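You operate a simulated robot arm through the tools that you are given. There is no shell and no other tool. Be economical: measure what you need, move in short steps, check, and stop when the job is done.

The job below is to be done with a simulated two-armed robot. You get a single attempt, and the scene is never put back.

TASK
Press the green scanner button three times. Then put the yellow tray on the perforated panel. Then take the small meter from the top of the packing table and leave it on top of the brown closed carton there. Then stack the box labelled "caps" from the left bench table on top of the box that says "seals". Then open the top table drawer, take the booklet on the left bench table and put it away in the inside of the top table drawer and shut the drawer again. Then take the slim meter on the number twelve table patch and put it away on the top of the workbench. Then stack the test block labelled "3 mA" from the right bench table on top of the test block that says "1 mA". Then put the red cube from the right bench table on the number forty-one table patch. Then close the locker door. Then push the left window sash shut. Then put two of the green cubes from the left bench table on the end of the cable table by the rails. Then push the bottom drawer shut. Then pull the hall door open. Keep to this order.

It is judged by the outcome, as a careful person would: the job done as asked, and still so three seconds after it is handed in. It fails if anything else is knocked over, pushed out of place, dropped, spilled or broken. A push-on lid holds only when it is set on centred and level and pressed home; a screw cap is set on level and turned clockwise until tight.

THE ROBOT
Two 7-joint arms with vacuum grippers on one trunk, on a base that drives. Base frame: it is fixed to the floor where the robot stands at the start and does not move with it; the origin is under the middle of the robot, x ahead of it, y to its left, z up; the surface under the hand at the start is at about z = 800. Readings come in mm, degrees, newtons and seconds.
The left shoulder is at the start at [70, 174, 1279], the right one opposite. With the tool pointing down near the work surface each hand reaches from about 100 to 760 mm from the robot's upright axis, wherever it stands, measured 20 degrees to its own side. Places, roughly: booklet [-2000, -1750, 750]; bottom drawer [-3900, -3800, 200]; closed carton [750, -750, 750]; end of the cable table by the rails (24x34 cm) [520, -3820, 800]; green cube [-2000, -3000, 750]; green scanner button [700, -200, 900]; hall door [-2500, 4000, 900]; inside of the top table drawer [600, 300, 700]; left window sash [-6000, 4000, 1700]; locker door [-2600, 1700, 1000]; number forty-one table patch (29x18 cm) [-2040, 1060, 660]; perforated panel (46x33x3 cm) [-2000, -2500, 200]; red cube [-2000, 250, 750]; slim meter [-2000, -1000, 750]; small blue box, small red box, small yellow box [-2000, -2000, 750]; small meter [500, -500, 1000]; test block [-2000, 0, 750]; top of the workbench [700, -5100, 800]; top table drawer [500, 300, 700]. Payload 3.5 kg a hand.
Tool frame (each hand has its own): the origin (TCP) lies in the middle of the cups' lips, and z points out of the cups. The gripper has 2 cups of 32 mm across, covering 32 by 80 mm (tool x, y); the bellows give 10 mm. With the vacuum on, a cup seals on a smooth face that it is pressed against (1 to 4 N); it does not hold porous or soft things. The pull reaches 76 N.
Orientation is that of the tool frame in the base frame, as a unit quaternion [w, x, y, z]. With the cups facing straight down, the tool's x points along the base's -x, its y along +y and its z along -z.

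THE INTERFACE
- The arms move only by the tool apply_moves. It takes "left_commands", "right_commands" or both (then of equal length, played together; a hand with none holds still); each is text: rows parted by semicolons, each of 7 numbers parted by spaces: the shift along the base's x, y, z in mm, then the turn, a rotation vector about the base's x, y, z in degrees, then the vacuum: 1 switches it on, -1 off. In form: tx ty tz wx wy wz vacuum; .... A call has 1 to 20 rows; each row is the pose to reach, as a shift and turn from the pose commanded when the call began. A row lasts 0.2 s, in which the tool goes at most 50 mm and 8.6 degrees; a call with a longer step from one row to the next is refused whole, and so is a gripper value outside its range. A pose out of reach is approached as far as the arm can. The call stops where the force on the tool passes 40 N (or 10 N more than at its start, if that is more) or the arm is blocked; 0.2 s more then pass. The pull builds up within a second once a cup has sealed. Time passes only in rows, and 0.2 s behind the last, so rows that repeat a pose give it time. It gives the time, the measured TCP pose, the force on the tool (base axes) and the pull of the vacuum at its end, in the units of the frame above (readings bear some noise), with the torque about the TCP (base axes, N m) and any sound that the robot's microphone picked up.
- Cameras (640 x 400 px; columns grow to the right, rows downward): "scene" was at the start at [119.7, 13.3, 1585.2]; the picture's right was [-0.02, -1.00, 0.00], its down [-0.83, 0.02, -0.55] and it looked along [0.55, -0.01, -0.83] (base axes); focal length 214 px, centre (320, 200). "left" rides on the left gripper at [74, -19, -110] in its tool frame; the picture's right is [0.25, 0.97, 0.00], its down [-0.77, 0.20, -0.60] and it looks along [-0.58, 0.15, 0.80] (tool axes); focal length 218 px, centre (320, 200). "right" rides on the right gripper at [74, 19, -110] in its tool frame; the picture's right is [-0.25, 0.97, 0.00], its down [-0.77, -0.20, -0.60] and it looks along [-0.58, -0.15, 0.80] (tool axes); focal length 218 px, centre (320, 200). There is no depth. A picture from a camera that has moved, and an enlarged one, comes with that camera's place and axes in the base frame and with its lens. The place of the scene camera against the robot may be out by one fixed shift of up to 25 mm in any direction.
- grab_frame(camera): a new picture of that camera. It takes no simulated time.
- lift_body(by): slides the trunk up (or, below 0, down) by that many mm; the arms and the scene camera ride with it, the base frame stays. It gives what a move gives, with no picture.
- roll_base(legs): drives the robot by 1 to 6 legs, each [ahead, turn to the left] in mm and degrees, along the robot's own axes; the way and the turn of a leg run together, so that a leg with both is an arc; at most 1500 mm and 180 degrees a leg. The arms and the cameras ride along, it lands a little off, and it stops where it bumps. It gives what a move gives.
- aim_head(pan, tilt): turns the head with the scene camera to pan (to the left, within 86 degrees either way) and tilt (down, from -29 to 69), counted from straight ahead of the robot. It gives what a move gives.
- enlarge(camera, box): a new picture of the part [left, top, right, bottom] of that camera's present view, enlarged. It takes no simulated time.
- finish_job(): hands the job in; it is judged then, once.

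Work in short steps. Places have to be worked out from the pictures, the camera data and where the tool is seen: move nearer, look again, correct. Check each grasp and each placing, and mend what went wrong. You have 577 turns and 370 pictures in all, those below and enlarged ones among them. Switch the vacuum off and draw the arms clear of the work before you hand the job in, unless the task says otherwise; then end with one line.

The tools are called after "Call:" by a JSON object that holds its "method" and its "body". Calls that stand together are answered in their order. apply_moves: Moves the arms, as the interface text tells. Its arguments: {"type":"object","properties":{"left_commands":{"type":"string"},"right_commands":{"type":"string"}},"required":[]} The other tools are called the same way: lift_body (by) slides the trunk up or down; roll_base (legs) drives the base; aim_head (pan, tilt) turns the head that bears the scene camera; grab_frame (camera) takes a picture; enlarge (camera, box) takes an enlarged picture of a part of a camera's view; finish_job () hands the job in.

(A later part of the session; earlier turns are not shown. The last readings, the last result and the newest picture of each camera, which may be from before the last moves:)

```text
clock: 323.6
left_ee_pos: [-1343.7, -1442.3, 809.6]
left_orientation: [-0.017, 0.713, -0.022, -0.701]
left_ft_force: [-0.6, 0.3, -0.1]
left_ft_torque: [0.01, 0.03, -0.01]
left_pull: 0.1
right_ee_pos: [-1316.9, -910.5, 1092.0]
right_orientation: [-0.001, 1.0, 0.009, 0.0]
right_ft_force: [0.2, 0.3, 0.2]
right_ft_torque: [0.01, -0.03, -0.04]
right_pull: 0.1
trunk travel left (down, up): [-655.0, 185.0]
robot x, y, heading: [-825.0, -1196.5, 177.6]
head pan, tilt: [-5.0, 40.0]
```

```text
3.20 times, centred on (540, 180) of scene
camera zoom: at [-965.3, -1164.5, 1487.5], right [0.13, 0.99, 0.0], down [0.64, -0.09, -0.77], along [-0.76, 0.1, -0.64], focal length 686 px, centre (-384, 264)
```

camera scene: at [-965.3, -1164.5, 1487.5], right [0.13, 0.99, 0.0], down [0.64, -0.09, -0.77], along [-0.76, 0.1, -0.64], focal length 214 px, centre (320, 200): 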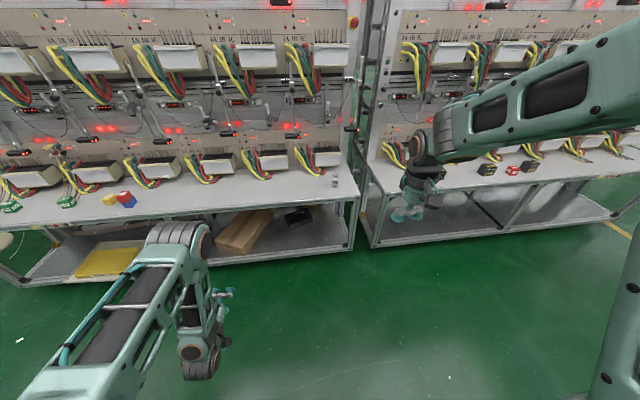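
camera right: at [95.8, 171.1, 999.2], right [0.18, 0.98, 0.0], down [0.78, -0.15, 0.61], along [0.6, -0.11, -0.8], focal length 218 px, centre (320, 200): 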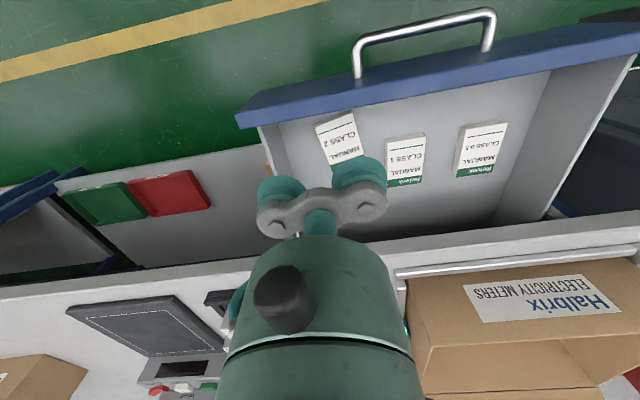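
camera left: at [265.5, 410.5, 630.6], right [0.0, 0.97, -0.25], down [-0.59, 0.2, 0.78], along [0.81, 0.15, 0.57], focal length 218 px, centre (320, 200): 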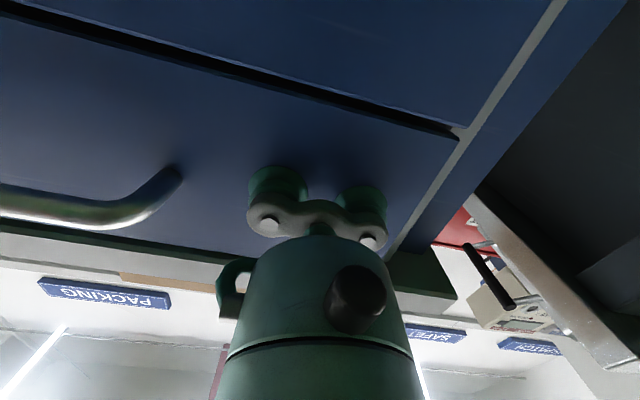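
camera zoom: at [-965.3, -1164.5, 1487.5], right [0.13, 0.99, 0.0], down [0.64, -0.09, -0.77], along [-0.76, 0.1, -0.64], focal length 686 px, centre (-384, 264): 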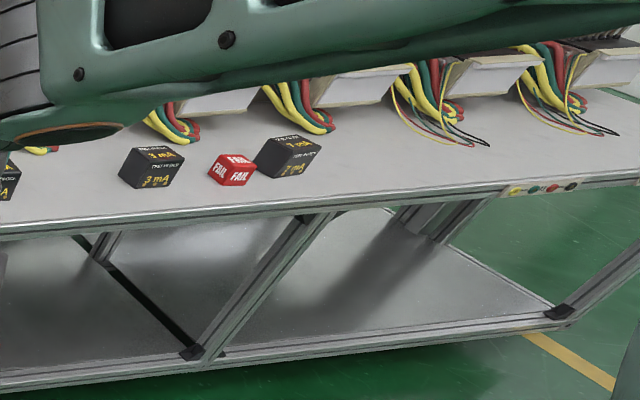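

A slim DIN meter stands at about [−2070, −915]. I straighten and drive 540 mm closer.

Call:
{"method": "roll_base", "body": {"legs": [[0, 2.5], [540, 0]]}}

Call:
{"method": "aim_head", "body": {"pan": -15, "tilt": 45}}

Call:
{"method": "grab_frame", "body": {"camera": "scene"}}

Call:
{"method": "grab_frame", "body": {"camera": "right"}}

```text
clock: 327.2
left_ee_pos: [-1871.9, -1463.3, 810.5]
left_orientation: [-0.001, 0.712, -0.006, -0.702]
left_ft_force: [0.3, -0.3, 0.1]
left_ft_torque: [-0.01, 0.05, 0.0]
left_pull: 0.0
right_ee_pos: [-1869.5, -931.4, 1092.2]
right_orientation: [-0.001, 1.0, 0.03, 0.0]
right_ft_force: [0.4, 0.6, 0.4]
right_ft_torque: [0.03, 0.04, 0.02]
right_pull: 0.0
trunk travel left (down, up): [-655.0, 185.0]
robot x, y, heading: [-1371.4, -1192.1, 179.8]
head pan, tilt: [-5.0, 40.0]
```

```text
clock: 327.9
left_ee_pos: [-1870.8, -1460.1, 809.4]
left_orientation: [-0.002, 0.713, -0.007, -0.701]
left_ft_force: [-0.2, 0.8, 0.2]
left_ft_torque: [-0.01, 0.0, -0.03]
left_pull: 0.0
right_ee_pos: [-1869.2, -931.4, 1091.3]
right_orientation: [-0.001, 1.0, 0.03, -0.001]
right_ft_force: [0.4, 0.6, 0.7]
right_ft_torque: [0.0, -0.04, -0.01]
right_pull: 0.0
trunk travel left (down, up): [-655.0, 185.0]
robot x, y, heading: [-1368.8, -1191.3, 179.8]
head pan, tilt: [-15.0, 45.0]
```

```text
252 pictures are left
camera scene: at [-1500.0, -1155.1, 1480.3], right [0.26, 0.97, 0.0], down [0.68, -0.18, -0.71], along [-0.68, 0.19, -0.71], focal length 214 px, centre (320, 200)
```

scene: 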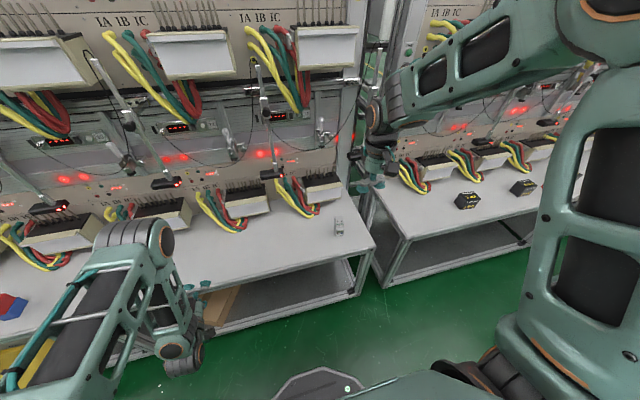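

```text
251 pictures are left
camera right: at [-1794.4, -946.6, 1201.6], right [-0.19, -0.98, 0.0], down [-0.78, 0.15, 0.61], along [-0.59, 0.12, -0.8], focal length 218 px, centre (320, 200)
```

right: 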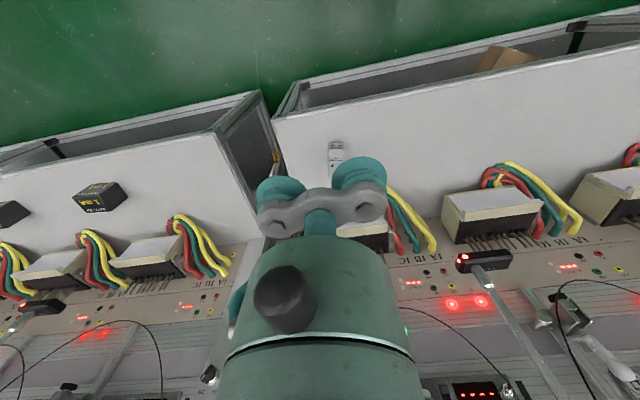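

Call:
{"method": "enlarge", "body": {"camera": "scene", "box": [300, 200, 390, 260]}}

Call:
{"method": "enlarge", "body": {"camera": "right", "box": [290, 110, 390, 180]}}

```text
6.67 times, centred on (345, 230) of scene
camera zoom: at [-1500.0, -1155.1, 1480.3], right [0.26, 0.97, 0.0], down [0.68, -0.18, -0.71], along [-0.68, 0.19, -0.71], focal length 1430 px, centre (153, 0)
```

zoom: 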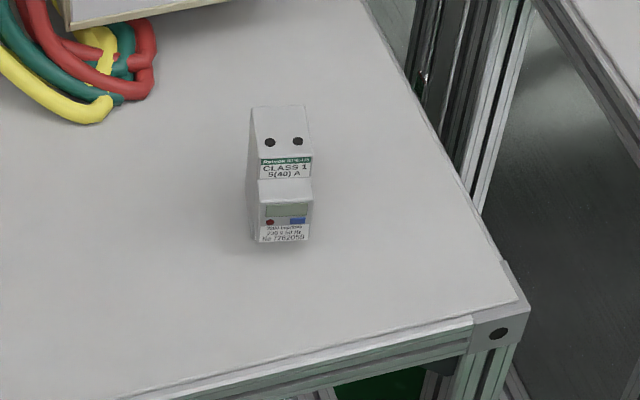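

```text
5.71 times, centred on (340, 145) of right
camera zoom: at [-1794.4, -946.6, 1201.6], right [-0.19, -0.98, 0.0], down [-0.78, 0.15, 0.61], along [-0.59, 0.12, -0.8], focal length 1247 px, centre (206, 514)
```

zoom: 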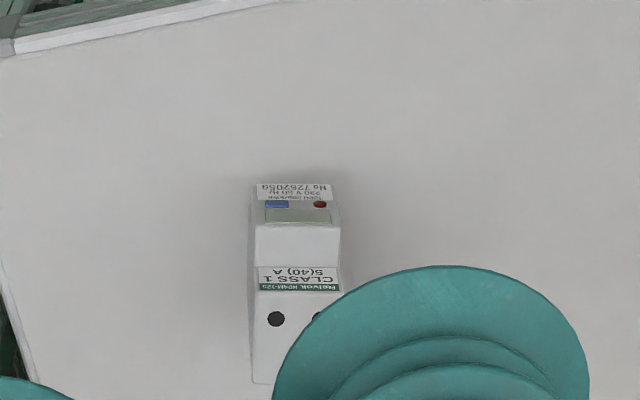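

The slim meter stands upright (≈36 mm wide, top around z 770–800). I bring the right hand above/behind it for a steeper look at its top face.

Call:
{"method": "apply_moves", "body": {"right_commands": "-35 10 -20 0 0 0 -1; -70 20 -45 0 0 0 -1; -105 25 -80 0 0 0 -1; -135 25 -115 0 0 0 -1; -155 25 -150 0 0 0 -1; -155 25 -190 0 0 0 -1; -155 25 -190 0 0 0 -1"}}

Call:
{"method": "grab_frame", "body": {"camera": "right"}}

Call:
{"method": "enlarge", "body": {"camera": "right", "box": [270, 40, 390, 160]}}

```text
clock: 329.5
left_ee_pos: [-1871.6, -1462.4, 809.3]
left_orientation: [-0.002, 0.713, -0.007, -0.701]
left_ft_force: [0.0, 0.3, 0.4]
left_ft_torque: [-0.01, 0.03, 0.01]
left_pull: 0.0
right_ee_pos: [-2023.4, -904.7, 901.3]
right_orientation: [-0.001, 1.0, 0.031, -0.001]
right_ft_force: [-0.3, -0.2, -0.3]
right_ft_torque: [0.03, -0.01, 0.02]
right_pull: 0.1
trunk travel left (down, up): [-655.0, 185.0]
robot x, y, heading: [-1367.0, -1191.3, 179.9]
head pan, tilt: [-15.0, 45.0]
```

```text
248 pictures are left
camera right: at [-1947.9, -920.2, 1011.3], right [-0.19, -0.98, 0.0], down [-0.78, 0.15, 0.61], along [-0.59, 0.12, -0.8], focal length 218 px, centre (320, 200)
```

right: 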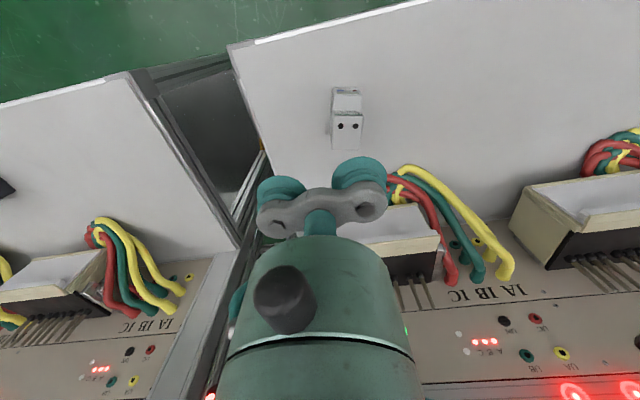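

```text
3.33 times, centred on (330, 100) of right
camera zoom: at [-1947.9, -920.2, 1011.3], right [-0.19, -0.98, 0.0], down [-0.78, 0.15, 0.61], along [-0.59, 0.12, -0.8], focal length 728 px, centre (287, 533)
```

zoom: 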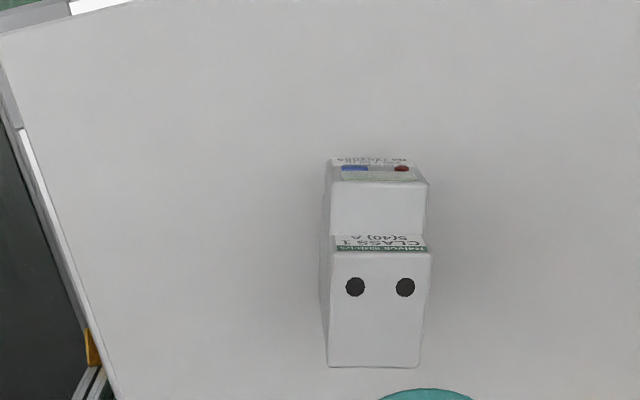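

Triangulating the two screw dots gives the top at z≈739; the top face spans x −2030…−2074, y −933±18. I'll put one cup behind the dots at [−2058, −933]. First I hover at z≈765.

Call:
{"method": "apply_moves", "body": {"right_commands": "-18 -2 -40 0 0 0 -1; -36 -4 -80 0 0 0 -1; -36 -4 -115 0 0 0 -1; -36 -4 -135 0 0 0 -1; -36 -4 -135 0 0 0 -1"}}

Call:
{"method": "enlarge", "body": {"camera": "right", "box": [250, 80, 410, 220]}}

Call:
{"method": "enlarge", "body": {"camera": "scene", "box": [300, 180, 400, 260]}}

```text
clock: 330.7
left_ee_pos: [-1870.7, -1461.0, 808.2]
left_orientation: [-0.001, 0.713, -0.006, -0.701]
left_ft_force: [0.6, -0.2, -0.1]
left_ft_torque: [0.0, -0.01, -0.07]
left_pull: 0.1
right_ee_pos: [-2059.7, -912.1, 767.8]
right_orientation: [-0.001, 1.0, 0.031, -0.001]
right_ft_force: [0.5, 0.0, -0.4]
right_ft_torque: [-0.03, 0.0, -0.03]
right_pull: 0.1
trunk travel left (down, up): [-655.0, 185.0]
robot x, y, heading: [-1370.1, -1191.8, 179.7]
head pan, tilt: [-15.0, 45.0]
```

```text
2.86 times, centred on (330, 150) of right
camera zoom: at [-1984.2, -926.4, 878.2], right [-0.19, -0.98, 0.0], down [-0.78, 0.15, 0.61], along [-0.59, 0.12, -0.8], focal length 624 px, centre (291, 343)
```

zoom: 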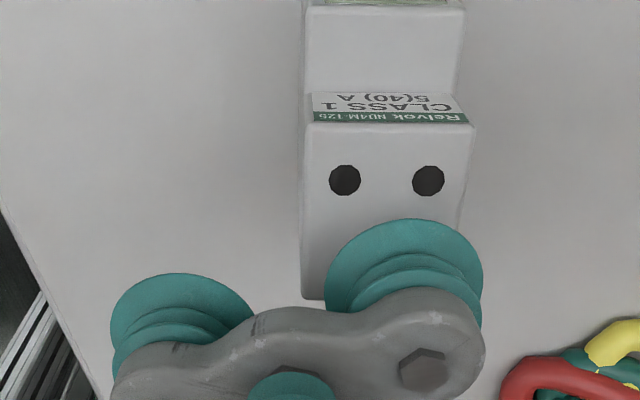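

```text
5.00 times, centred on (350, 220) of scene
camera zoom: at [-1499.4, -1155.1, 1480.3], right [0.26, 0.96, 0.0], down [0.68, -0.19, -0.71], along [-0.68, 0.19, -0.71], focal length 1072 px, centre (170, 100)
```

zoom: 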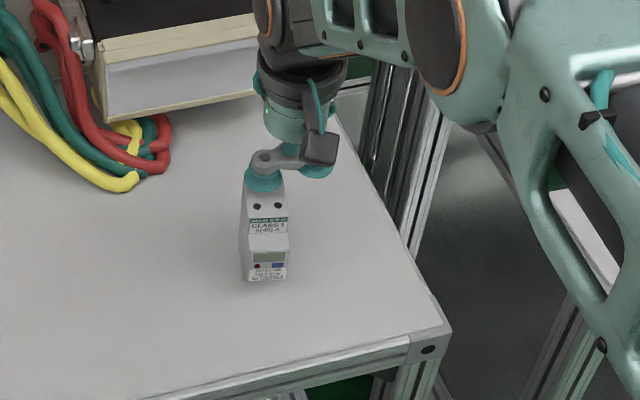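

Cup is aligned. I descend with vacuum on in 3 mm steps.

Call:
{"method": "apply_moves", "body": {"right_commands": "0 0 -10 0 0 0 1; 0 0 -17 0 0 0 1; 0 0 -21 0 0 0 1; 0 0 -24 0 0 0 1; 0 0 -27 0 0 0 1; 0 0 -30 0 0 0 1; 0 0 -32 0 0 0 1; 0 0 -34 0 0 0 1; 0 0 -34 0 0 0 1; 0 0 -34 0 0 0 1"}}

Call:
{"method": "enlarge", "body": {"camera": "right", "box": [250, 80, 410, 220]}}

```text
clock: 332.5
left_ee_pos: [-1869.5, -1462.5, 809.5]
left_orientation: [-0.003, 0.712, -0.007, -0.702]
left_ft_force: [-0.1, 0.3, 0.0]
left_ft_torque: [-0.04, -0.02, 0.02]
left_pull: 0.1
right_ee_pos: [-2061.8, -910.4, 739.4]
right_orientation: [-0.001, 1.0, 0.031, -0.006]
right_ft_force: [2.9, -1.5, 18.6]
right_ft_torque: [-1.12, -0.29, -0.05]
right_pull: 38.1
trunk travel left (down, up): [-655.0, 185.0]
robot x, y, heading: [-1369.4, -1190.3, 179.7]
head pan, tilt: [-15.0, 45.0]
stopped in row 8 (right hand): the force on the tool passed its limit at 41 N (the readings are from after the stop); the commanded pose is now the measured one
```

```text
2.86 times, centred on (330, 150) of right
camera zoom: at [-1986.8, -925.2, 848.1], right [-0.19, -0.98, 0.0], down [-0.77, 0.15, 0.61], along [-0.6, 0.12, -0.79], focal length 624 px, centre (291, 343)
```

zoom: 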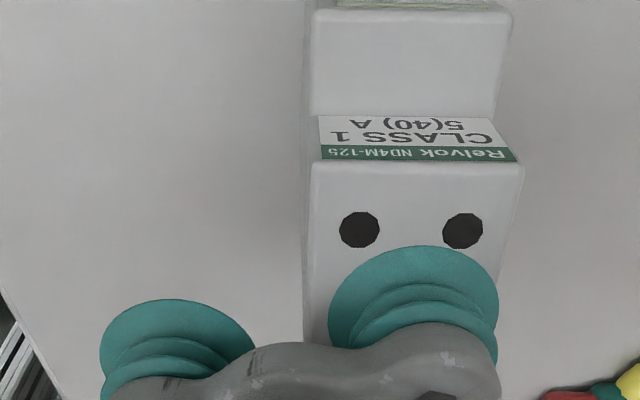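

Sealed (38 N). I lift gently and check.

Call:
{"method": "apply_moves", "body": {"right_commands": "0 0 5 0 0 0 1; 0 0 15 0 0 0 1; 0 0 40 0 0 0 1; 0 0 75 0 0 0 1; 10 0 110 0 0 0 1; 30 0 145 0 0 0 1; 60 -10 175 0 0 0 1; 90 -20 205 0 0 0 1; 120 -30 230 0 0 0 1"}}

Call:
{"method": "grab_frame", "body": {"camera": "right"}}

```text
clock: 334.5
left_ee_pos: [-1871.0, -1461.6, 809.8]
left_orientation: [-0.002, 0.712, -0.007, -0.702]
left_ft_force: [-0.3, -0.2, 0.0]
left_ft_torque: [0.0, 0.0, 0.02]
left_pull: 0.0
right_ee_pos: [-1939.7, -941.0, 971.9]
right_orientation: [-0.001, 1.0, 0.03, -0.004]
right_ft_force: [-0.2, -0.1, -1.1]
right_ft_torque: [-0.82, -0.1, -0.08]
right_pull: 37.3
trunk travel left (down, up): [-655.0, 185.0]
robot x, y, heading: [-1370.6, -1192.0, 179.9]
head pan, tilt: [-15.0, 45.0]
```

```text
243 pictures are left
camera right: at [-1863.8, -956.2, 1080.9], right [-0.19, -0.98, 0.0], down [-0.78, 0.15, 0.61], along [-0.6, 0.12, -0.79], focal length 218 px, centre (320, 200)
```

right: 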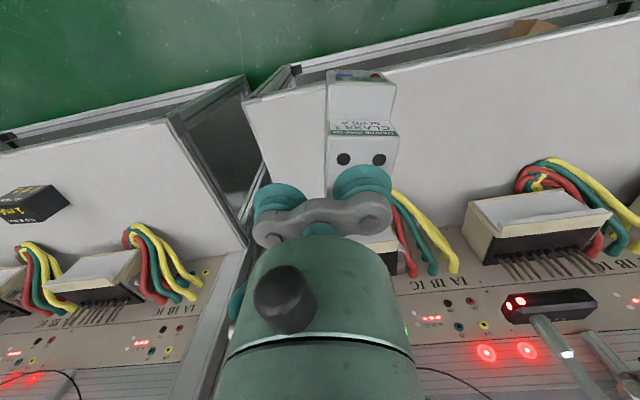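

Meter held. I back off, turn left and drive down the aisle towards the workbench, looking on the way.

Call:
{"method": "roll_base", "body": {"legs": [[-650, 0], [0, 90], [1400, 0], [1000, 0]]}}

Call:
{"method": "aim_head", "body": {"pan": 35, "tilt": 25}}

Call:
{"method": "grab_frame", "body": {"camera": "scene"}}

Call:
{"method": "aim_head", "body": {"pan": -25, "tilt": 25}}

Call:
{"method": "grab_frame", "body": {"camera": "scene"}}

```text
clock: 353.2
left_ee_pos: [-425.8, -4075.4, 808.6]
left_orientation: [0.495, 0.509, 0.499, -0.497]
left_ft_force: [-0.1, 0.3, -0.5]
left_ft_torque: [0.02, -0.01, 0.04]
left_pull: 0.1
right_ee_pos: [-948.1, -4148.4, 970.0]
right_orientation: [0.002, 0.684, 0.73, -0.003]
right_ft_force: [-0.3, 0.6, -1.8]
right_ft_torque: [0.08, -0.87, -0.01]
right_pull: 37.4
trunk travel left (down, up): [-655.0, 185.0]
robot x, y, heading: [-701.8, -3573.2, -89.8]
head pan, tilt: [-15.0, 45.0]
```

```text
clock: 354.4
left_ee_pos: [-426.2, -4075.0, 809.0]
left_orientation: [0.495, 0.509, 0.5, -0.497]
left_ft_force: [2.2, 0.2, -0.1]
left_ft_torque: [-0.01, -0.02, -0.01]
left_pull: 0.1
right_ee_pos: [-947.9, -4147.8, 969.1]
right_orientation: [0.002, 0.684, 0.73, -0.002]
right_ft_force: [0.2, 0.0, -2.1]
right_ft_torque: [0.08, -0.86, -0.05]
right_pull: 37.3
trunk travel left (down, up): [-655.0, 185.0]
robot x, y, heading: [-703.9, -3571.7, -90.1]
head pan, tilt: [35.0, 25.0]
```

```text
242 pictures are left
camera scene: at [-648.1, -3685.5, 1510.8], right [-0.82, -0.57, 0.0], down [-0.24, 0.35, -0.91], along [0.52, -0.74, -0.42], focal length 214 px, centre (320, 200)
```

scene: 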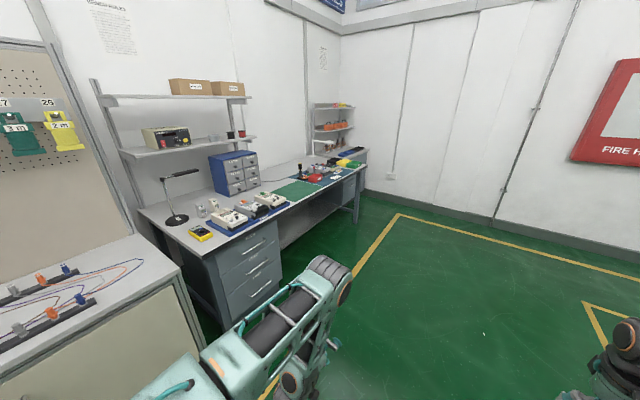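

```text
clock: 355.7
left_ee_pos: [-426.5, -4075.3, 808.8]
left_orientation: [0.496, 0.507, 0.501, -0.496]
left_ft_force: [-0.6, 0.5, 0.0]
left_ft_torque: [0.05, -0.01, -0.01]
left_pull: 0.1
right_ee_pos: [-947.6, -4146.8, 970.9]
right_orientation: [0.001, 0.683, 0.73, -0.003]
right_ft_force: [-1.1, 0.1, -1.5]
right_ft_torque: [0.05, -0.84, -0.03]
right_pull: 38.0
trunk travel left (down, up): [-655.0, 185.0]
robot x, y, heading: [-701.0, -3571.0, -90.0]
head pan, tilt: [-25.0, 25.0]
```

```text
241 pictures are left
camera scene: at [-739.7, -3693.6, 1510.8], right [-0.91, 0.42, 0.0], down [0.18, 0.38, -0.91], along [-0.38, -0.82, -0.42], focal length 214 px, centre (320, 200)
```

scene: 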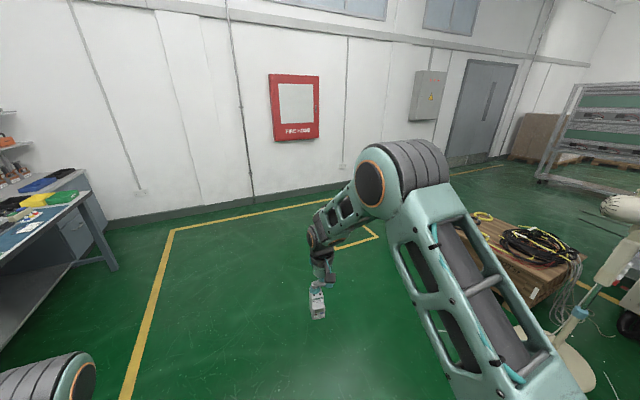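

The workbench stands on the left beyond the cable table. I drive on, turn to face it and look for a free spot.

Call:
{"method": "roll_base", "body": {"legs": [[1150, 0], [0, 90]]}}

Call:
{"method": "aim_head", "body": {"pan": 0, "tilt": 30}}

Call:
{"method": "grab_frame", "body": {"camera": "scene"}}

```text
clock: 365.4
left_ee_pos: [-196.8, -4473.9, 808.2]
left_orientation: [0.701, 0.008, 0.713, -0.003]
left_ft_force: [-0.1, 0.2, 0.3]
left_ft_torque: [-0.01, 0.0, -0.03]
left_pull: 0.1
right_ee_pos: [-129.0, -4996.6, 970.2]
right_orientation: [0.004, -0.028, 1.0, -0.001]
right_ft_force: [-0.5, 0.3, -1.5]
right_ft_torque: [0.87, 0.01, 0.0]
right_pull: 38.2
trunk travel left (down, up): [-655.0, 185.0]
robot x, y, heading: [-699.7, -4742.2, -0.6]
head pan, tilt: [-25.0, 25.0]
```

```text
clock: 366.3
left_ee_pos: [-196.2, -4473.1, 809.7]
left_orientation: [0.701, 0.01, 0.713, -0.005]
left_ft_force: [-0.3, -0.3, -0.5]
left_ft_torque: [0.0, -0.01, -0.01]
left_pull: 0.0
right_ee_pos: [-128.4, -4996.3, 970.5]
right_orientation: [0.003, -0.028, 1.0, -0.001]
right_ft_force: [0.6, -0.2, -0.7]
right_ft_torque: [0.87, 0.02, -0.03]
right_pull: 37.9
trunk travel left (down, up): [-655.0, 185.0]
robot x, y, heading: [-696.1, -4740.8, -0.3]
head pan, tilt: [0.0, 30.0]
```

```text
240 pictures are left
camera scene: at [-560.3, -4728.2, 1502.9], right [-0.01, -1.0, 0.0], down [-0.5, 0.01, -0.87], along [0.87, -0.01, -0.5], focal length 214 px, centre (320, 200)
```

scene: 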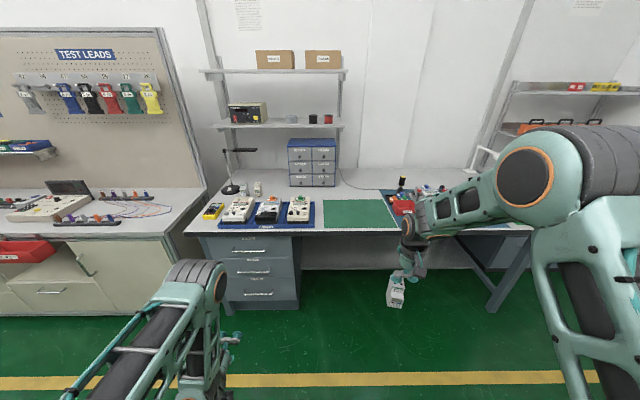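

The bare bench area behind the green mat, right of the small drawer cabinet (about [740, −5030]), is free. I raise the trunk and pull the left hand back/up so it clears the bench, then drive closer.

Call:
{"method": "lift_body", "body": {"by": 160}}

Call:
{"method": "apply_moves", "body": {"left_commands": "-40 0 20 0 0 0 -1; -80 0 40 0 0 0 -1; -120 0 60 0 0 0 -1; -150 0 80 0 0 0 -1; -180 0 100 0 0 0 -1"}}

Call:
{"method": "roll_base", "body": {"legs": [[560, 0.3]]}}

Call:
{"method": "aim_head", "body": {"pan": -10, "tilt": 45}}

Call:
{"method": "grab_frame", "body": {"camera": "scene"}}

```text
clock: 368.1
left_ee_pos: [-197.8, -4473.0, 968.5]
left_orientation: [0.701, 0.01, 0.713, -0.005]
left_ft_force: [-0.4, 0.0, 0.7]
left_ft_torque: [0.04, 0.03, -0.02]
left_pull: 0.1
right_ee_pos: [-130.1, -4995.6, 1130.2]
right_orientation: [0.003, -0.028, 1.0, -0.001]
right_ft_force: [-0.4, 1.1, -1.0]
right_ft_torque: [0.87, 0.05, 0.01]
right_pull: 37.9
trunk travel left (down, up): [-815.0, 25.0]
robot x, y, heading: [-696.0, -4740.9, -0.3]
head pan, tilt: [0.0, 30.0]
```

```text
clock: 369.4
left_ee_pos: [-208.9, -4482.4, 1089.1]
left_orientation: [0.701, 0.009, 0.713, -0.004]
left_ft_force: [-0.4, -0.5, -0.9]
left_ft_torque: [0.0, 0.01, 0.02]
left_pull: 0.1
left hand out of reach, approached as far as the arm can: row 1, 2, 3, 4, 5
right_ee_pos: [-129.5, -4995.0, 1130.5]
right_orientation: [0.003, -0.028, 1.0, -0.001]
right_ft_force: [-0.5, -0.3, -1.0]
right_ft_torque: [0.85, 0.03, -0.04]
right_pull: 38.0
trunk travel left (down, up): [-815.0, 25.0]
robot x, y, heading: [-699.7, -4742.0, -0.6]
head pan, tilt: [0.0, 30.0]
```

```text
clock: 372.5
left_ee_pos: [338.1, -4472.5, 1089.5]
left_orientation: [0.7, 0.001, 0.715, 0.004]
left_ft_force: [0.1, 0.0, -0.3]
left_ft_torque: [-0.03, -0.06, 0.02]
left_pull: 0.1
right_ee_pos: [429.5, -4981.8, 1131.1]
right_orientation: [0.004, -0.038, 0.999, -0.001]
right_ft_force: [-0.2, -0.2, -1.2]
right_ft_torque: [0.86, 0.07, 0.0]
right_pull: 37.1
trunk travel left (down, up): [-815.0, 25.0]
robot x, y, heading: [-148.3, -4742.6, 0.9]
head pan, tilt: [0.0, 30.0]
```

```text
clock: 373.3
left_ee_pos: [339.5, -4471.2, 1089.5]
left_orientation: [0.7, 0.001, 0.714, 0.004]
left_ft_force: [-0.8, 0.5, -0.1]
left_ft_torque: [0.0, 0.03, 0.01]
left_pull: 0.1
right_ee_pos: [432.0, -4982.0, 1128.7]
right_orientation: [0.004, -0.038, 0.999, -0.001]
right_ft_force: [-0.5, -0.5, -0.8]
right_ft_torque: [0.86, 0.09, -0.03]
right_pull: 37.8
trunk travel left (down, up): [-815.0, 25.0]
robot x, y, heading: [-146.7, -4740.0, 0.8]
head pan, tilt: [-10.0, 45.0]
```

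```text
239 pictures are left
camera scene: at [-15.9, -4738.3, 1640.2], right [-0.16, -0.99, 0.0], down [-0.7, 0.11, -0.71], along [0.7, -0.11, -0.71], focal length 214 px, centre (320, 200)
```

scene: 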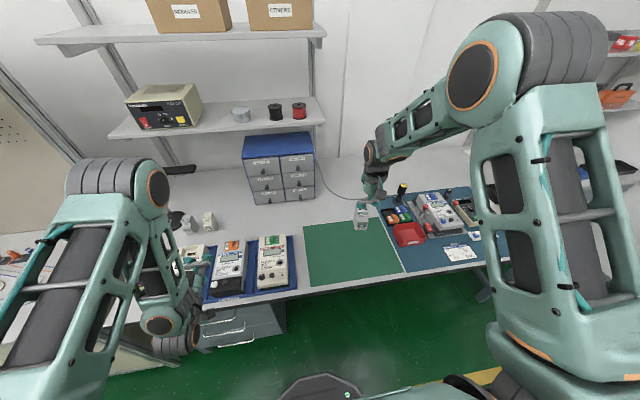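

The spot behind the mat (≈[715, −5000]) is clear. I drive 190 mm closer and move the hand above it.

Call:
{"method": "roll_base", "body": {"legs": [[190, -0.8]]}}

Call:
{"method": "apply_moves", "body": {"right_commands": "30 -15 -20 0 0 0 1; 60 -30 -40 0 0 0 1; 90 -40 -60 0 0 0 1; 92 -40 -100 0 0 0 1; 92 -40 -140 0 0 0 1; 92 -40 -180 0 0 0 1; 92 -40 -180 0 0 0 1"}}

Call:
{"method": "grab_frame", "body": {"camera": "right"}}

Call:
{"method": "grab_frame", "body": {"camera": "scene"}}

```text
clock: 374.9
left_ee_pos: [534.8, -4479.0, 1090.5]
left_orientation: [0.7, 0.007, 0.714, -0.002]
left_ft_force: [-0.4, 0.3, 0.3]
left_ft_torque: [0.04, -0.01, 0.0]
left_pull: 0.0
right_ee_pos: [615.0, -4992.2, 1132.1]
right_orientation: [0.005, -0.029, 1.0, -0.001]
right_ft_force: [0.8, 0.8, -2.0]
right_ft_torque: [0.91, 0.04, 0.01]
right_pull: 37.9
trunk travel left (down, up): [-815.0, 25.0]
robot x, y, heading: [49.2, -4737.2, -0.3]
head pan, tilt: [-10.0, 45.0]
```

```text
clock: 376.5
left_ee_pos: [534.9, -4480.5, 1091.5]
left_orientation: [0.7, 0.008, 0.714, -0.003]
left_ft_force: [0.4, 0.4, 0.6]
left_ft_torque: [-0.03, -0.01, 0.01]
left_pull: 0.0
right_ee_pos: [710.1, -5031.1, 949.6]
right_orientation: [0.003, -0.03, 1.0, 0.0]
right_ft_force: [0.7, -0.5, -1.1]
right_ft_torque: [0.86, 0.01, -0.01]
right_pull: 37.6
trunk travel left (down, up): [-815.0, 25.0]
robot x, y, heading: [46.9, -4737.2, -0.2]
head pan, tilt: [-10.0, 45.0]
```

```text
238 pictures are left
camera right: at [635.3, -5016.5, 1058.6], right [0.2, 0.98, 0.0], down [0.78, -0.16, 0.61], along [0.6, -0.12, -0.79], focal length 218 px, centre (320, 200)
```

right: 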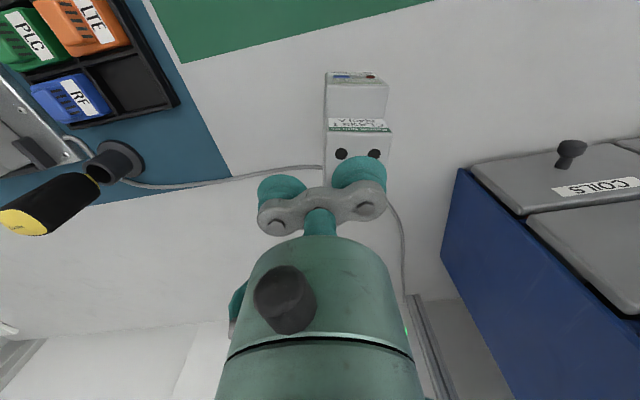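

```text
237 pictures are left
camera scene: at [174.0, -4739.8, 1640.4], right [-0.18, -0.98, 0.0], down [-0.7, 0.13, -0.71], along [0.7, -0.13, -0.71], focal length 214 px, centre (320, 200)
```

scene: 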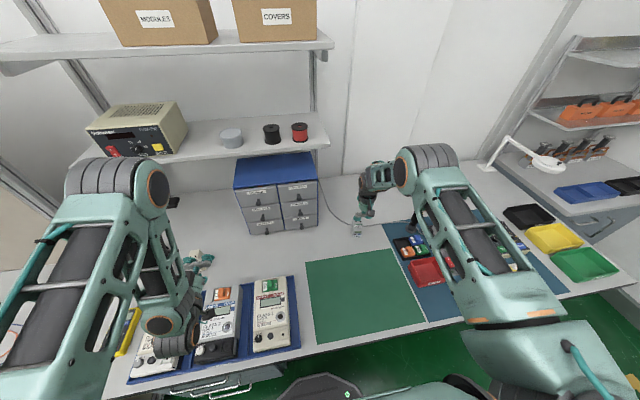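

Clear of cable (x≥774) and mat (x≤641). I lower the meter to the bench, slowly at the end.

Call:
{"method": "apply_moves", "body": {"right_commands": "0 0 -25 0 0 0 1; 0 0 -50 0 0 0 1; 0 0 -58 0 0 0 1; 0 0 -61 0 0 0 1; 0 0 -64 0 0 0 1; 0 0 -67 0 0 0 1; 0 0 -70 0 0 0 1; 0 0 -73 0 0 0 1; 0 0 -76 0 0 0 1; 0 0 -79 0 0 0 1; 0 0 -79 0 0 0 1"}}

Call:
{"method": "enlarge", "body": {"camera": "scene", "box": [320, 170, 420, 260]}}

```text
clock: 378.6
left_ee_pos: [534.4, -4478.4, 1090.4]
left_orientation: [0.701, 0.008, 0.713, -0.004]
left_ft_force: [0.1, 0.9, 0.4]
left_ft_torque: [0.03, 0.0, 0.0]
left_pull: 0.1
right_ee_pos: [711.1, -5031.1, 879.2]
right_orientation: [0.009, -0.03, 1.0, -0.001]
right_ft_force: [-5.8, 1.6, 18.3]
right_ft_torque: [1.05, 0.27, 0.01]
right_pull: 37.5
trunk travel left (down, up): [-815.0, 25.0]
robot x, y, heading: [47.7, -4740.5, -0.4]
head pan, tilt: [-10.0, 45.0]
stopped in row 10 (right hand): the force on the tool passed its limit at 41 N (the readings are from after the stop); the commanded pose is now the measured one
```

```text
4.44 times, centred on (370, 215) of scene
camera zoom: at [171.8, -4739.0, 1640.2], right [-0.18, -0.98, 0.0], down [-0.69, 0.13, -0.71], along [0.7, -0.13, -0.71], focal length 953 px, centre (98, 133)
```

zoom: 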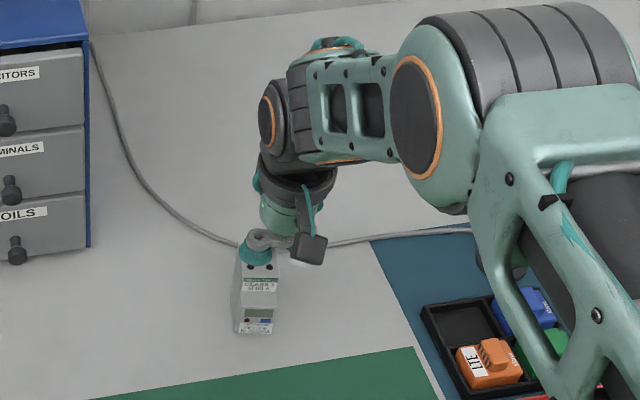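

Standing on the bench. I ease, release, and rise.

Call:
{"method": "apply_moves", "body": {"right_commands": "0 0 2 0 0 0 1; 0 0 2 0 0 0 -1; 0 0 2 0 0 0 -1; 0 0 2 0 0 0 -1; 0 0 2 0 0 0 -1; 0 0 2 0 0 0 -1; 0 0 6 0 0 0 -1; 0 0 15 0 0 0 -1; 0 0 40 0 0 0 -1; 0 0 80 0 0 0 -1; 0 0 125 0 0 0 -1; -30 0 160 0 0 0 -1; -70 20 190 0 0 0 -1; -110 40 210 0 0 0 -1"}}

Call:
{"method": "enlarge", "body": {"camera": "scene", "box": [320, 170, 420, 260]}}

```text
refused: row 13 steps farther than a row can; nothing moved
```

```text
4.44 times, centred on (370, 215) of scene
camera zoom: at [171.8, -4739.0, 1640.2], right [-0.18, -0.98, 0.0], down [-0.69, 0.13, -0.71], along [0.7, -0.13, -0.71], focal length 953 px, centre (98, 133)
```

zoom: 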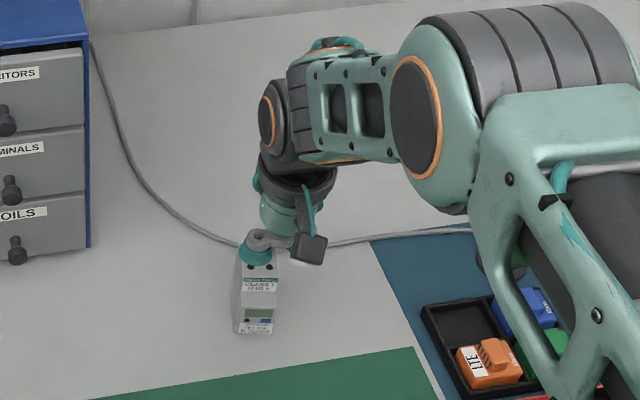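

Same move with shorter final steps.

Call:
{"method": "apply_moves", "body": {"right_commands": "0 0 2 0 0 0 1; 0 0 2 0 0 0 -1; 0 0 2 0 0 0 -1; 0 0 2 0 0 0 -1; 0 0 2 0 0 0 -1; 0 0 2 0 0 0 -1; 0 0 6 0 0 0 -1; 0 0 15 0 0 0 -1; 0 0 40 0 0 0 -1; 0 0 80 0 0 0 -1; 0 0 125 0 0 0 -1; -25 0 160 0 0 0 -1; -60 15 185 0 0 0 -1; -100 25 205 0 0 0 -1"}}

Call:
{"method": "enlarge", "body": {"camera": "scene", "box": [320, 170, 420, 260]}}

```text
clock: 381.6
left_ee_pos: [534.5, -4479.0, 1090.3]
left_orientation: [0.701, 0.007, 0.713, -0.002]
left_ft_force: [0.0, -0.2, 0.0]
left_ft_torque: [0.02, -0.03, -0.03]
left_pull: 0.1
right_ee_pos: [608.7, -5004.1, 1083.5]
right_orientation: [0.008, -0.03, 1.0, -0.002]
right_ft_force: [-0.4, -0.2, -0.4]
right_ft_torque: [-0.02, -0.02, -0.02]
right_pull: 0.1
trunk travel left (down, up): [-815.0, 25.0]
robot x, y, heading: [49.7, -4738.3, -0.3]
head pan, tilt: [-10.0, 45.0]
```

```text
4.44 times, centred on (370, 215) of scene
camera zoom: at [172.2, -4739.2, 1640.5], right [-0.18, -0.98, 0.0], down [-0.69, 0.13, -0.71], along [0.7, -0.13, -0.71], focal length 953 px, centre (98, 133)
```

zoom: 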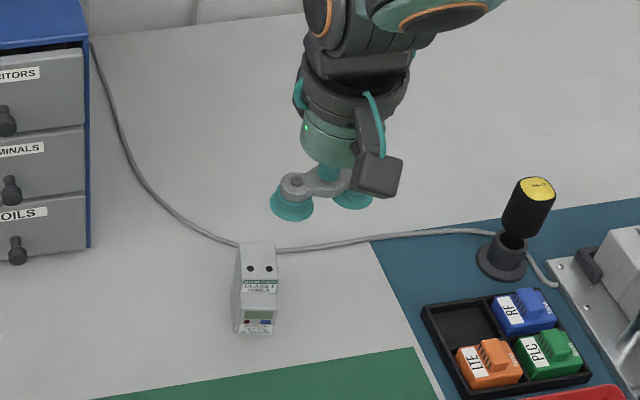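

Slim meter stands free on the bench top. Next the test blocks: I back off and drive to the right bench (y≈−100).

Call:
{"method": "roll_base", "body": {"legs": [[-800, 0], [0, 90], [1500, 0], [1500, 0], [1500, 0], [140, 90]]}}

Call:
{"method": "aim_head", "body": {"pan": -10, "tilt": 35}}

Call:
{"method": "grab_frame", "body": {"camera": "scene"}}

```text
clock: 414.7
left_ee_pos: [-1325.1, -392.9, 1089.8]
left_orientation: [-0.007, 0.714, -0.012, -0.7]
left_ft_force: [0.7, -0.1, 0.1]
left_ft_torque: [-0.03, 0.0, 0.02]
left_pull: 0.1
right_ee_pos: [-1394.4, 133.9, 1082.9]
right_orientation: [-0.001, 1.0, 0.023, -0.006]
right_ft_force: [0.2, -0.2, -0.3]
right_ft_torque: [0.0, 0.0, 0.01]
right_pull: 0.1
trunk travel left (down, up): [-815.0, 25.0]
robot x, y, heading: [-830.2, -136.9, 179.0]
head pan, tilt: [-10.0, 45.0]
```

```text
clock: 415.4
left_ee_pos: [-1325.4, -393.0, 1089.3]
left_orientation: [-0.006, 0.713, -0.01, -0.701]
left_ft_force: [-0.1, -0.6, -0.3]
left_ft_torque: [-0.01, 0.01, 0.03]
left_pull: 0.1
right_ee_pos: [-1395.1, 133.0, 1082.4]
right_orientation: [-0.001, 1.0, 0.024, -0.006]
right_ft_force: [0.3, -0.4, 0.5]
right_ft_torque: [0.01, -0.01, -0.02]
right_pull: 0.1
trunk travel left (down, up): [-815.0, 25.0]
robot x, y, heading: [-832.7, -136.3, 179.0]
head pan, tilt: [-10.0, 35.0]
```

```text
233 pictures are left
camera scene: at [-970.7, -105.3, 1655.0], right [0.19, 0.98, 0.0], down [0.56, -0.11, -0.82], along [-0.8, 0.16, -0.57], focal length 214 px, centre (320, 200)
```

scene: 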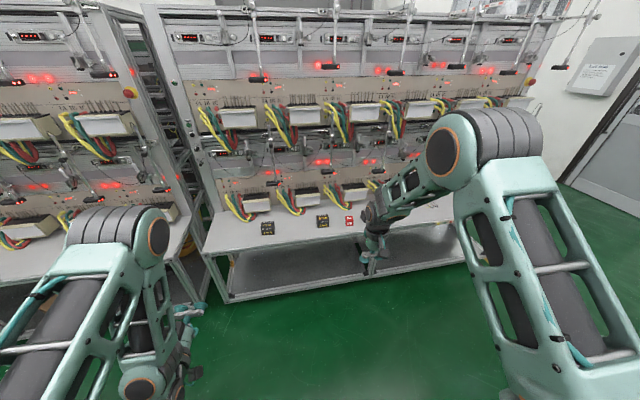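

Call:
{"method": "enlarge", "body": {"camera": "scene", "box": [240, 190, 460, 260]}}

```text
2.91 times, centred on (350, 225) of scene
camera zoom: at [-970.7, -105.3, 1655.0], right [0.19, 0.98, 0.0], down [0.56, -0.11, -0.82], along [-0.8, 0.16, -0.57], focal length 624 px, centre (233, 127)
```

zoom: 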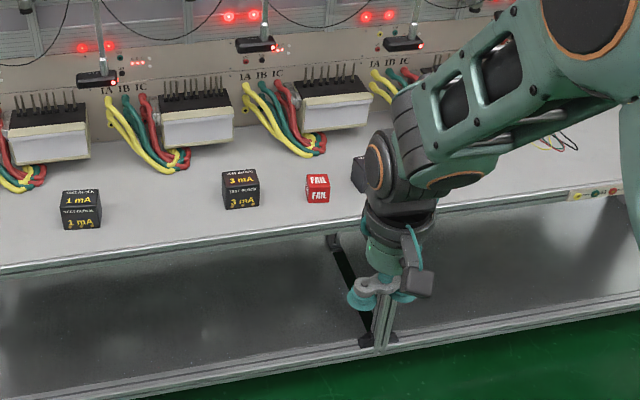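

1 mA is at about y −235, 3 mA at y 130. I lower the trunk 160 mm and drive 550 mm closer.

Call:
{"method": "lift_body", "body": {"by": -160}}

Call:
{"method": "roll_base", "body": {"legs": [[550, 1]]}}

Call:
{"method": "aim_head", "body": {"pan": -5, "tilt": 48}}

Call:
{"method": "grab_frame", "body": {"camera": "scene"}}

Call:
{"method": "grab_frame", "body": {"camera": "right"}}

```text
clock: 417.2
left_ee_pos: [-1324.8, -391.3, 929.3]
left_orientation: [-0.007, 0.714, -0.012, -0.7]
left_ft_force: [1.4, -0.3, 0.8]
left_ft_torque: [0.01, -0.03, 0.0]
left_pull: 0.0
right_ee_pos: [-1394.2, 132.0, 921.4]
right_orientation: [-0.001, 1.0, 0.024, -0.006]
right_ft_force: [-0.7, 0.4, 0.3]
right_ft_torque: [-0.01, -0.01, -0.02]
right_pull: 0.0
trunk travel left (down, up): [-655.0, 185.0]
robot x, y, heading: [-830.5, -139.2, 179.0]
head pan, tilt: [-10.0, 35.0]
```

```text
clock: 420.4
left_ee_pos: [-1862.3, -409.0, 929.5]
left_orientation: [0.004, 0.714, -0.001, -0.7]
left_ft_force: [-1.4, 0.0, 0.0]
left_ft_torque: [0.01, 0.0, 0.01]
left_pull: 0.0
right_ee_pos: [-1949.4, 114.3, 921.3]
right_orientation: [-0.001, 0.999, 0.04, -0.006]
right_ft_force: [-0.3, -0.2, 0.0]
right_ft_torque: [0.0, -0.01, 0.01]
right_pull: 0.0
trunk travel left (down, up): [-655.0, 185.0]
robot x, y, heading: [-1375.9, -134.6, -179.0]
head pan, tilt: [-10.0, 35.0]
```

```text
clock: 421.1
left_ee_pos: [-1861.8, -409.1, 928.3]
left_orientation: [0.005, 0.714, 0.0, -0.7]
left_ft_force: [0.3, 0.4, 0.3]
left_ft_torque: [-0.02, 0.04, -0.04]
left_pull: 0.0
right_ee_pos: [-1948.9, 115.3, 921.4]
right_orientation: [-0.001, 0.999, 0.041, -0.006]
right_ft_force: [0.0, 0.4, -0.9]
right_ft_torque: [0.01, -0.01, -0.02]
right_pull: 0.1
trunk travel left (down, up): [-655.0, 185.0]
robot x, y, heading: [-1377.2, -139.5, -179.2]
head pan, tilt: [-5.0, 48.0]
```

```text
231 pictures are left
camera scene: at [-1508.4, -117.7, 1476.1], right [0.07, 1.0, 0.0], down [0.74, -0.05, -0.67], along [-0.67, 0.05, -0.74], focal length 214 px, centre (320, 200)
```

scene: 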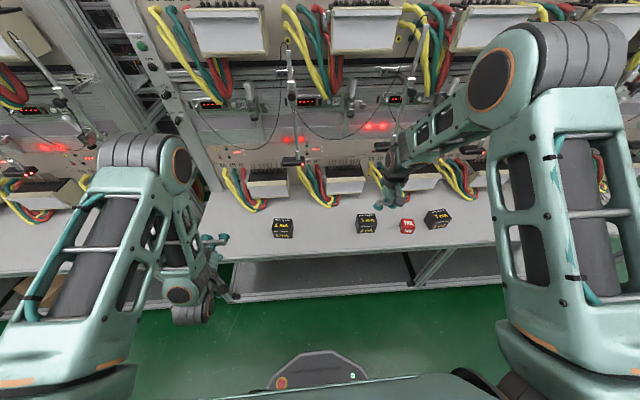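

```text
230 pictures are left
camera right: at [-1872.3, 100.8, 1030.7], right [-0.17, -0.98, 0.0], down [-0.78, 0.14, 0.61], along [-0.6, 0.11, -0.79], focal length 218 px, centre (320, 200)
```

right: 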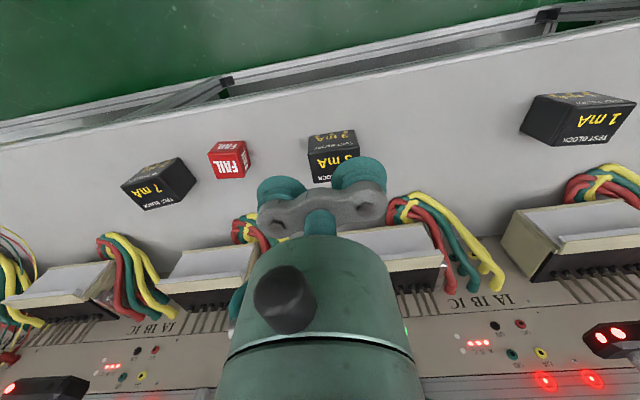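

Call:
{"method": "enlarge", "body": {"camera": "scene", "box": [260, 195, 460, 255]}}

Call:
{"method": "enlarge", "body": {"camera": "right", "box": [200, 100, 380, 210]}}

Call:
{"method": "enlarge", "body": {"camera": "right", "box": [500, 70, 640, 170]}}

```text
3.20 times, centred on (360, 225) of scene
camera zoom: at [-1508.4, -117.7, 1476.1], right [0.07, 1.0, 0.0], down [0.74, -0.05, -0.67], along [-0.67, 0.05, -0.74], focal length 686 px, centre (192, 120)
```

zoom: 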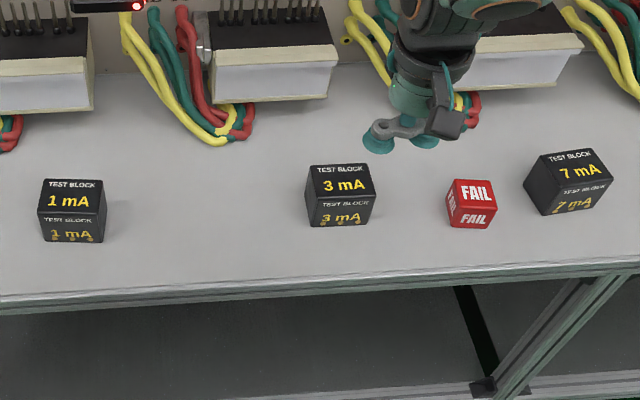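

```text
3.56 times, centred on (290, 155) of right
camera zoom: at [-1872.3, 100.8, 1030.7], right [-0.17, -0.98, 0.0], down [-0.78, 0.14, 0.61], along [-0.6, 0.11, -0.79], focal length 776 px, centre (427, 360)
```

zoom: 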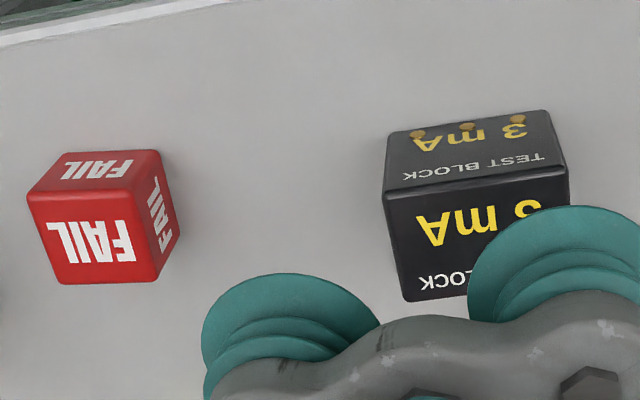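

```text
4.00 times, centred on (570, 120) of right
camera zoom: at [-1872.3, 100.8, 1030.7], right [-0.17, -0.98, 0.0], down [-0.78, 0.14, 0.61], along [-0.6, 0.11, -0.79], focal length 873 px, centre (-680, 520)
```

zoom: 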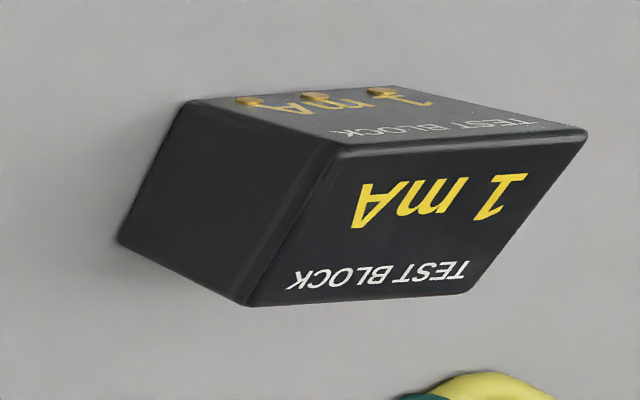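

3 mA block top is roughly 80×55 mm centred near [−2043, 105]. I bring the right hand (−y cup) above it at z≈800 and look again.

Call:
{"method": "apply_moves", "body": {"right_commands": "-32 5 -30 0 0 0 -1; -64 10 -60 0 0 0 -1; -96 14 -90 0 0 0 -1; -96 14 -120 0 0 0 -1; -96 14 -120 0 0 0 -1"}}

Call:
{"method": "enlarge", "body": {"camera": "right", "box": [220, 60, 420, 210]}}

```text
clock: 422.3
left_ee_pos: [-1862.7, -407.7, 929.7]
left_orientation: [0.004, 0.714, -0.001, -0.7]
left_ft_force: [0.3, -0.2, 0.1]
left_ft_torque: [0.0, -0.02, 0.02]
left_pull: 0.1
right_ee_pos: [-2045.1, 128.0, 799.8]
right_orientation: [-0.001, 0.999, 0.041, -0.007]
right_ft_force: [-0.2, -0.5, 0.3]
right_ft_torque: [-0.02, 0.02, 0.02]
right_pull: 0.1
trunk travel left (down, up): [-655.0, 185.0]
robot x, y, heading: [-1377.1, -139.1, -178.7]
head pan, tilt: [-5.0, 48.0]
```

```text
2.67 times, centred on (320, 135) of right
camera zoom: at [-1967.9, 114.0, 908.8], right [-0.17, -0.98, 0.0], down [-0.78, 0.14, 0.61], along [-0.61, 0.11, -0.79], focal length 582 px, centre (320, 373)
```

zoom: 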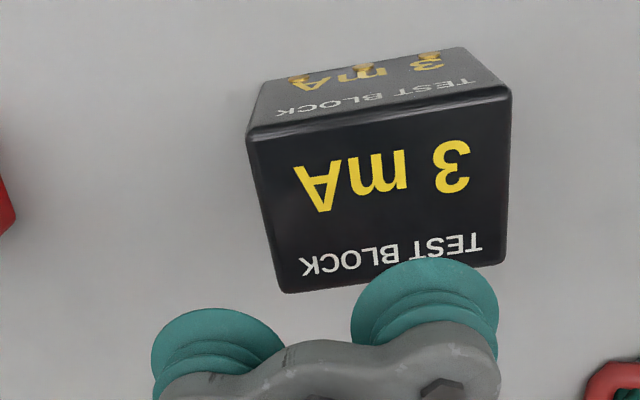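

Top at z≈718, centre [−2046, 106], aligned with the axes. I level the tool and descend with vacuum on.

Call:
{"method": "apply_moves", "body": {"right_commands": "-3.5 2.4 -30 0 -0.75 0 1; -3.5 2.4 -60 0 -0.75 0 1; -3.5 2.4 -70 0 -0.75 0 1; -3.5 2.4 -75 0 -0.75 0 1; -3.5 2.4 -79 0 -0.75 0 1; -3.5 2.4 -82 0 -0.75 0 1; -3.5 2.4 -85 0 -0.75 0 1; -3.5 2.4 -87 0 -0.75 0 1; -3.5 2.4 -87 0 -0.75 0 1; -3.5 2.4 -87 0 -0.75 0 1"}}

Call:
{"method": "enlarge", "body": {"camera": "right", "box": [220, 60, 420, 210]}}

```text
clock: 424.5
left_ee_pos: [-1858.6, -409.4, 930.6]
left_orientation: [0.005, 0.712, 0.001, -0.702]
left_ft_force: [-0.8, 0.0, -0.1]
left_ft_torque: [-0.01, 0.0, 0.02]
left_pull: 0.1
right_ee_pos: [-2048.1, 131.1, 718.8]
right_orientation: [-0.002, 0.999, 0.04, -0.003]
right_ft_force: [-7.8, 7.7, 35.2]
right_ft_torque: [-0.92, -0.26, -0.23]
right_pull: 37.8
trunk travel left (down, up): [-655.0, 185.0]
robot x, y, heading: [-1377.2, -135.4, -179.1]
head pan, tilt: [-5.0, 48.0]
```

```text
2.67 times, centred on (320, 135) of right
camera zoom: at [-1971.9, 116.8, 828.6], right [-0.17, -0.98, 0.0], down [-0.78, 0.14, 0.61], along [-0.6, 0.11, -0.79], focal length 582 px, centre (320, 373)
```

zoom: 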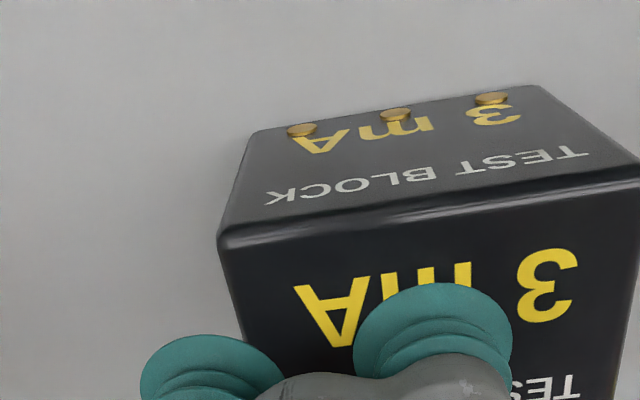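

Sealed. I lift the block 120 mm and at the same time move the left hand further aside.

Call:
{"method": "apply_moves", "body": {"right_commands": "0 0 6 0 0 0 1; 0 0 20 0 0 0 1; 0 0 50 0 0 0 1; 0 0 85 0 0 0 1; 0 0 120 0 0 0 1; 0 0 120 0 0 0 1", "left_commands": "10 -10 0 0 0 0 -1; 20 -25 0 0 0 0 -1; 30 -45 0 0 0 0 -1; 40 -65 0 0 0 0 -1; 40 -80 0 0 0 0 -1; 40 -80 0 0 0 0 -1"}}

Call:
{"method": "grab_frame", "body": {"camera": "scene"}}

```text
clock: 425.9
left_ee_pos: [-1859.0, -469.9, 952.8]
left_orientation: [0.006, 0.716, 0.001, -0.698]
left_ft_force: [-0.5, -0.5, -0.1]
left_ft_torque: [0.02, -0.02, -0.01]
left_pull: 0.1
left hand out of reach, approached as far as the arm can: row 1, 2, 3, 4, 5, 6
right_ee_pos: [-2049.5, 132.1, 834.6]
right_orientation: [-0.002, 0.999, 0.04, 0.001]
right_ft_force: [-0.9, -0.3, -3.8]
right_ft_torque: [-0.45, -0.04, 0.01]
right_pull: 38.5
trunk travel left (down, up): [-655.0, 185.0]
robot x, y, heading: [-1378.7, -135.8, -179.1]
head pan, tilt: [-5.0, 48.0]
```

```text
224 pictures are left
camera scene: at [-1509.9, -117.7, 1475.9], right [0.07, 1.0, 0.0], down [0.74, -0.05, -0.67], along [-0.67, 0.05, -0.74], focal length 214 px, centre (320, 200)
```

scene: 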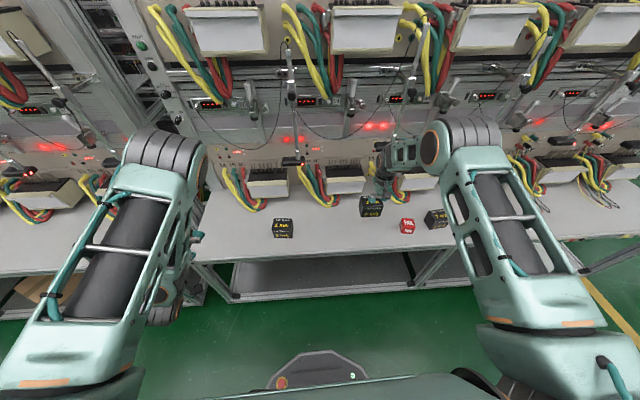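

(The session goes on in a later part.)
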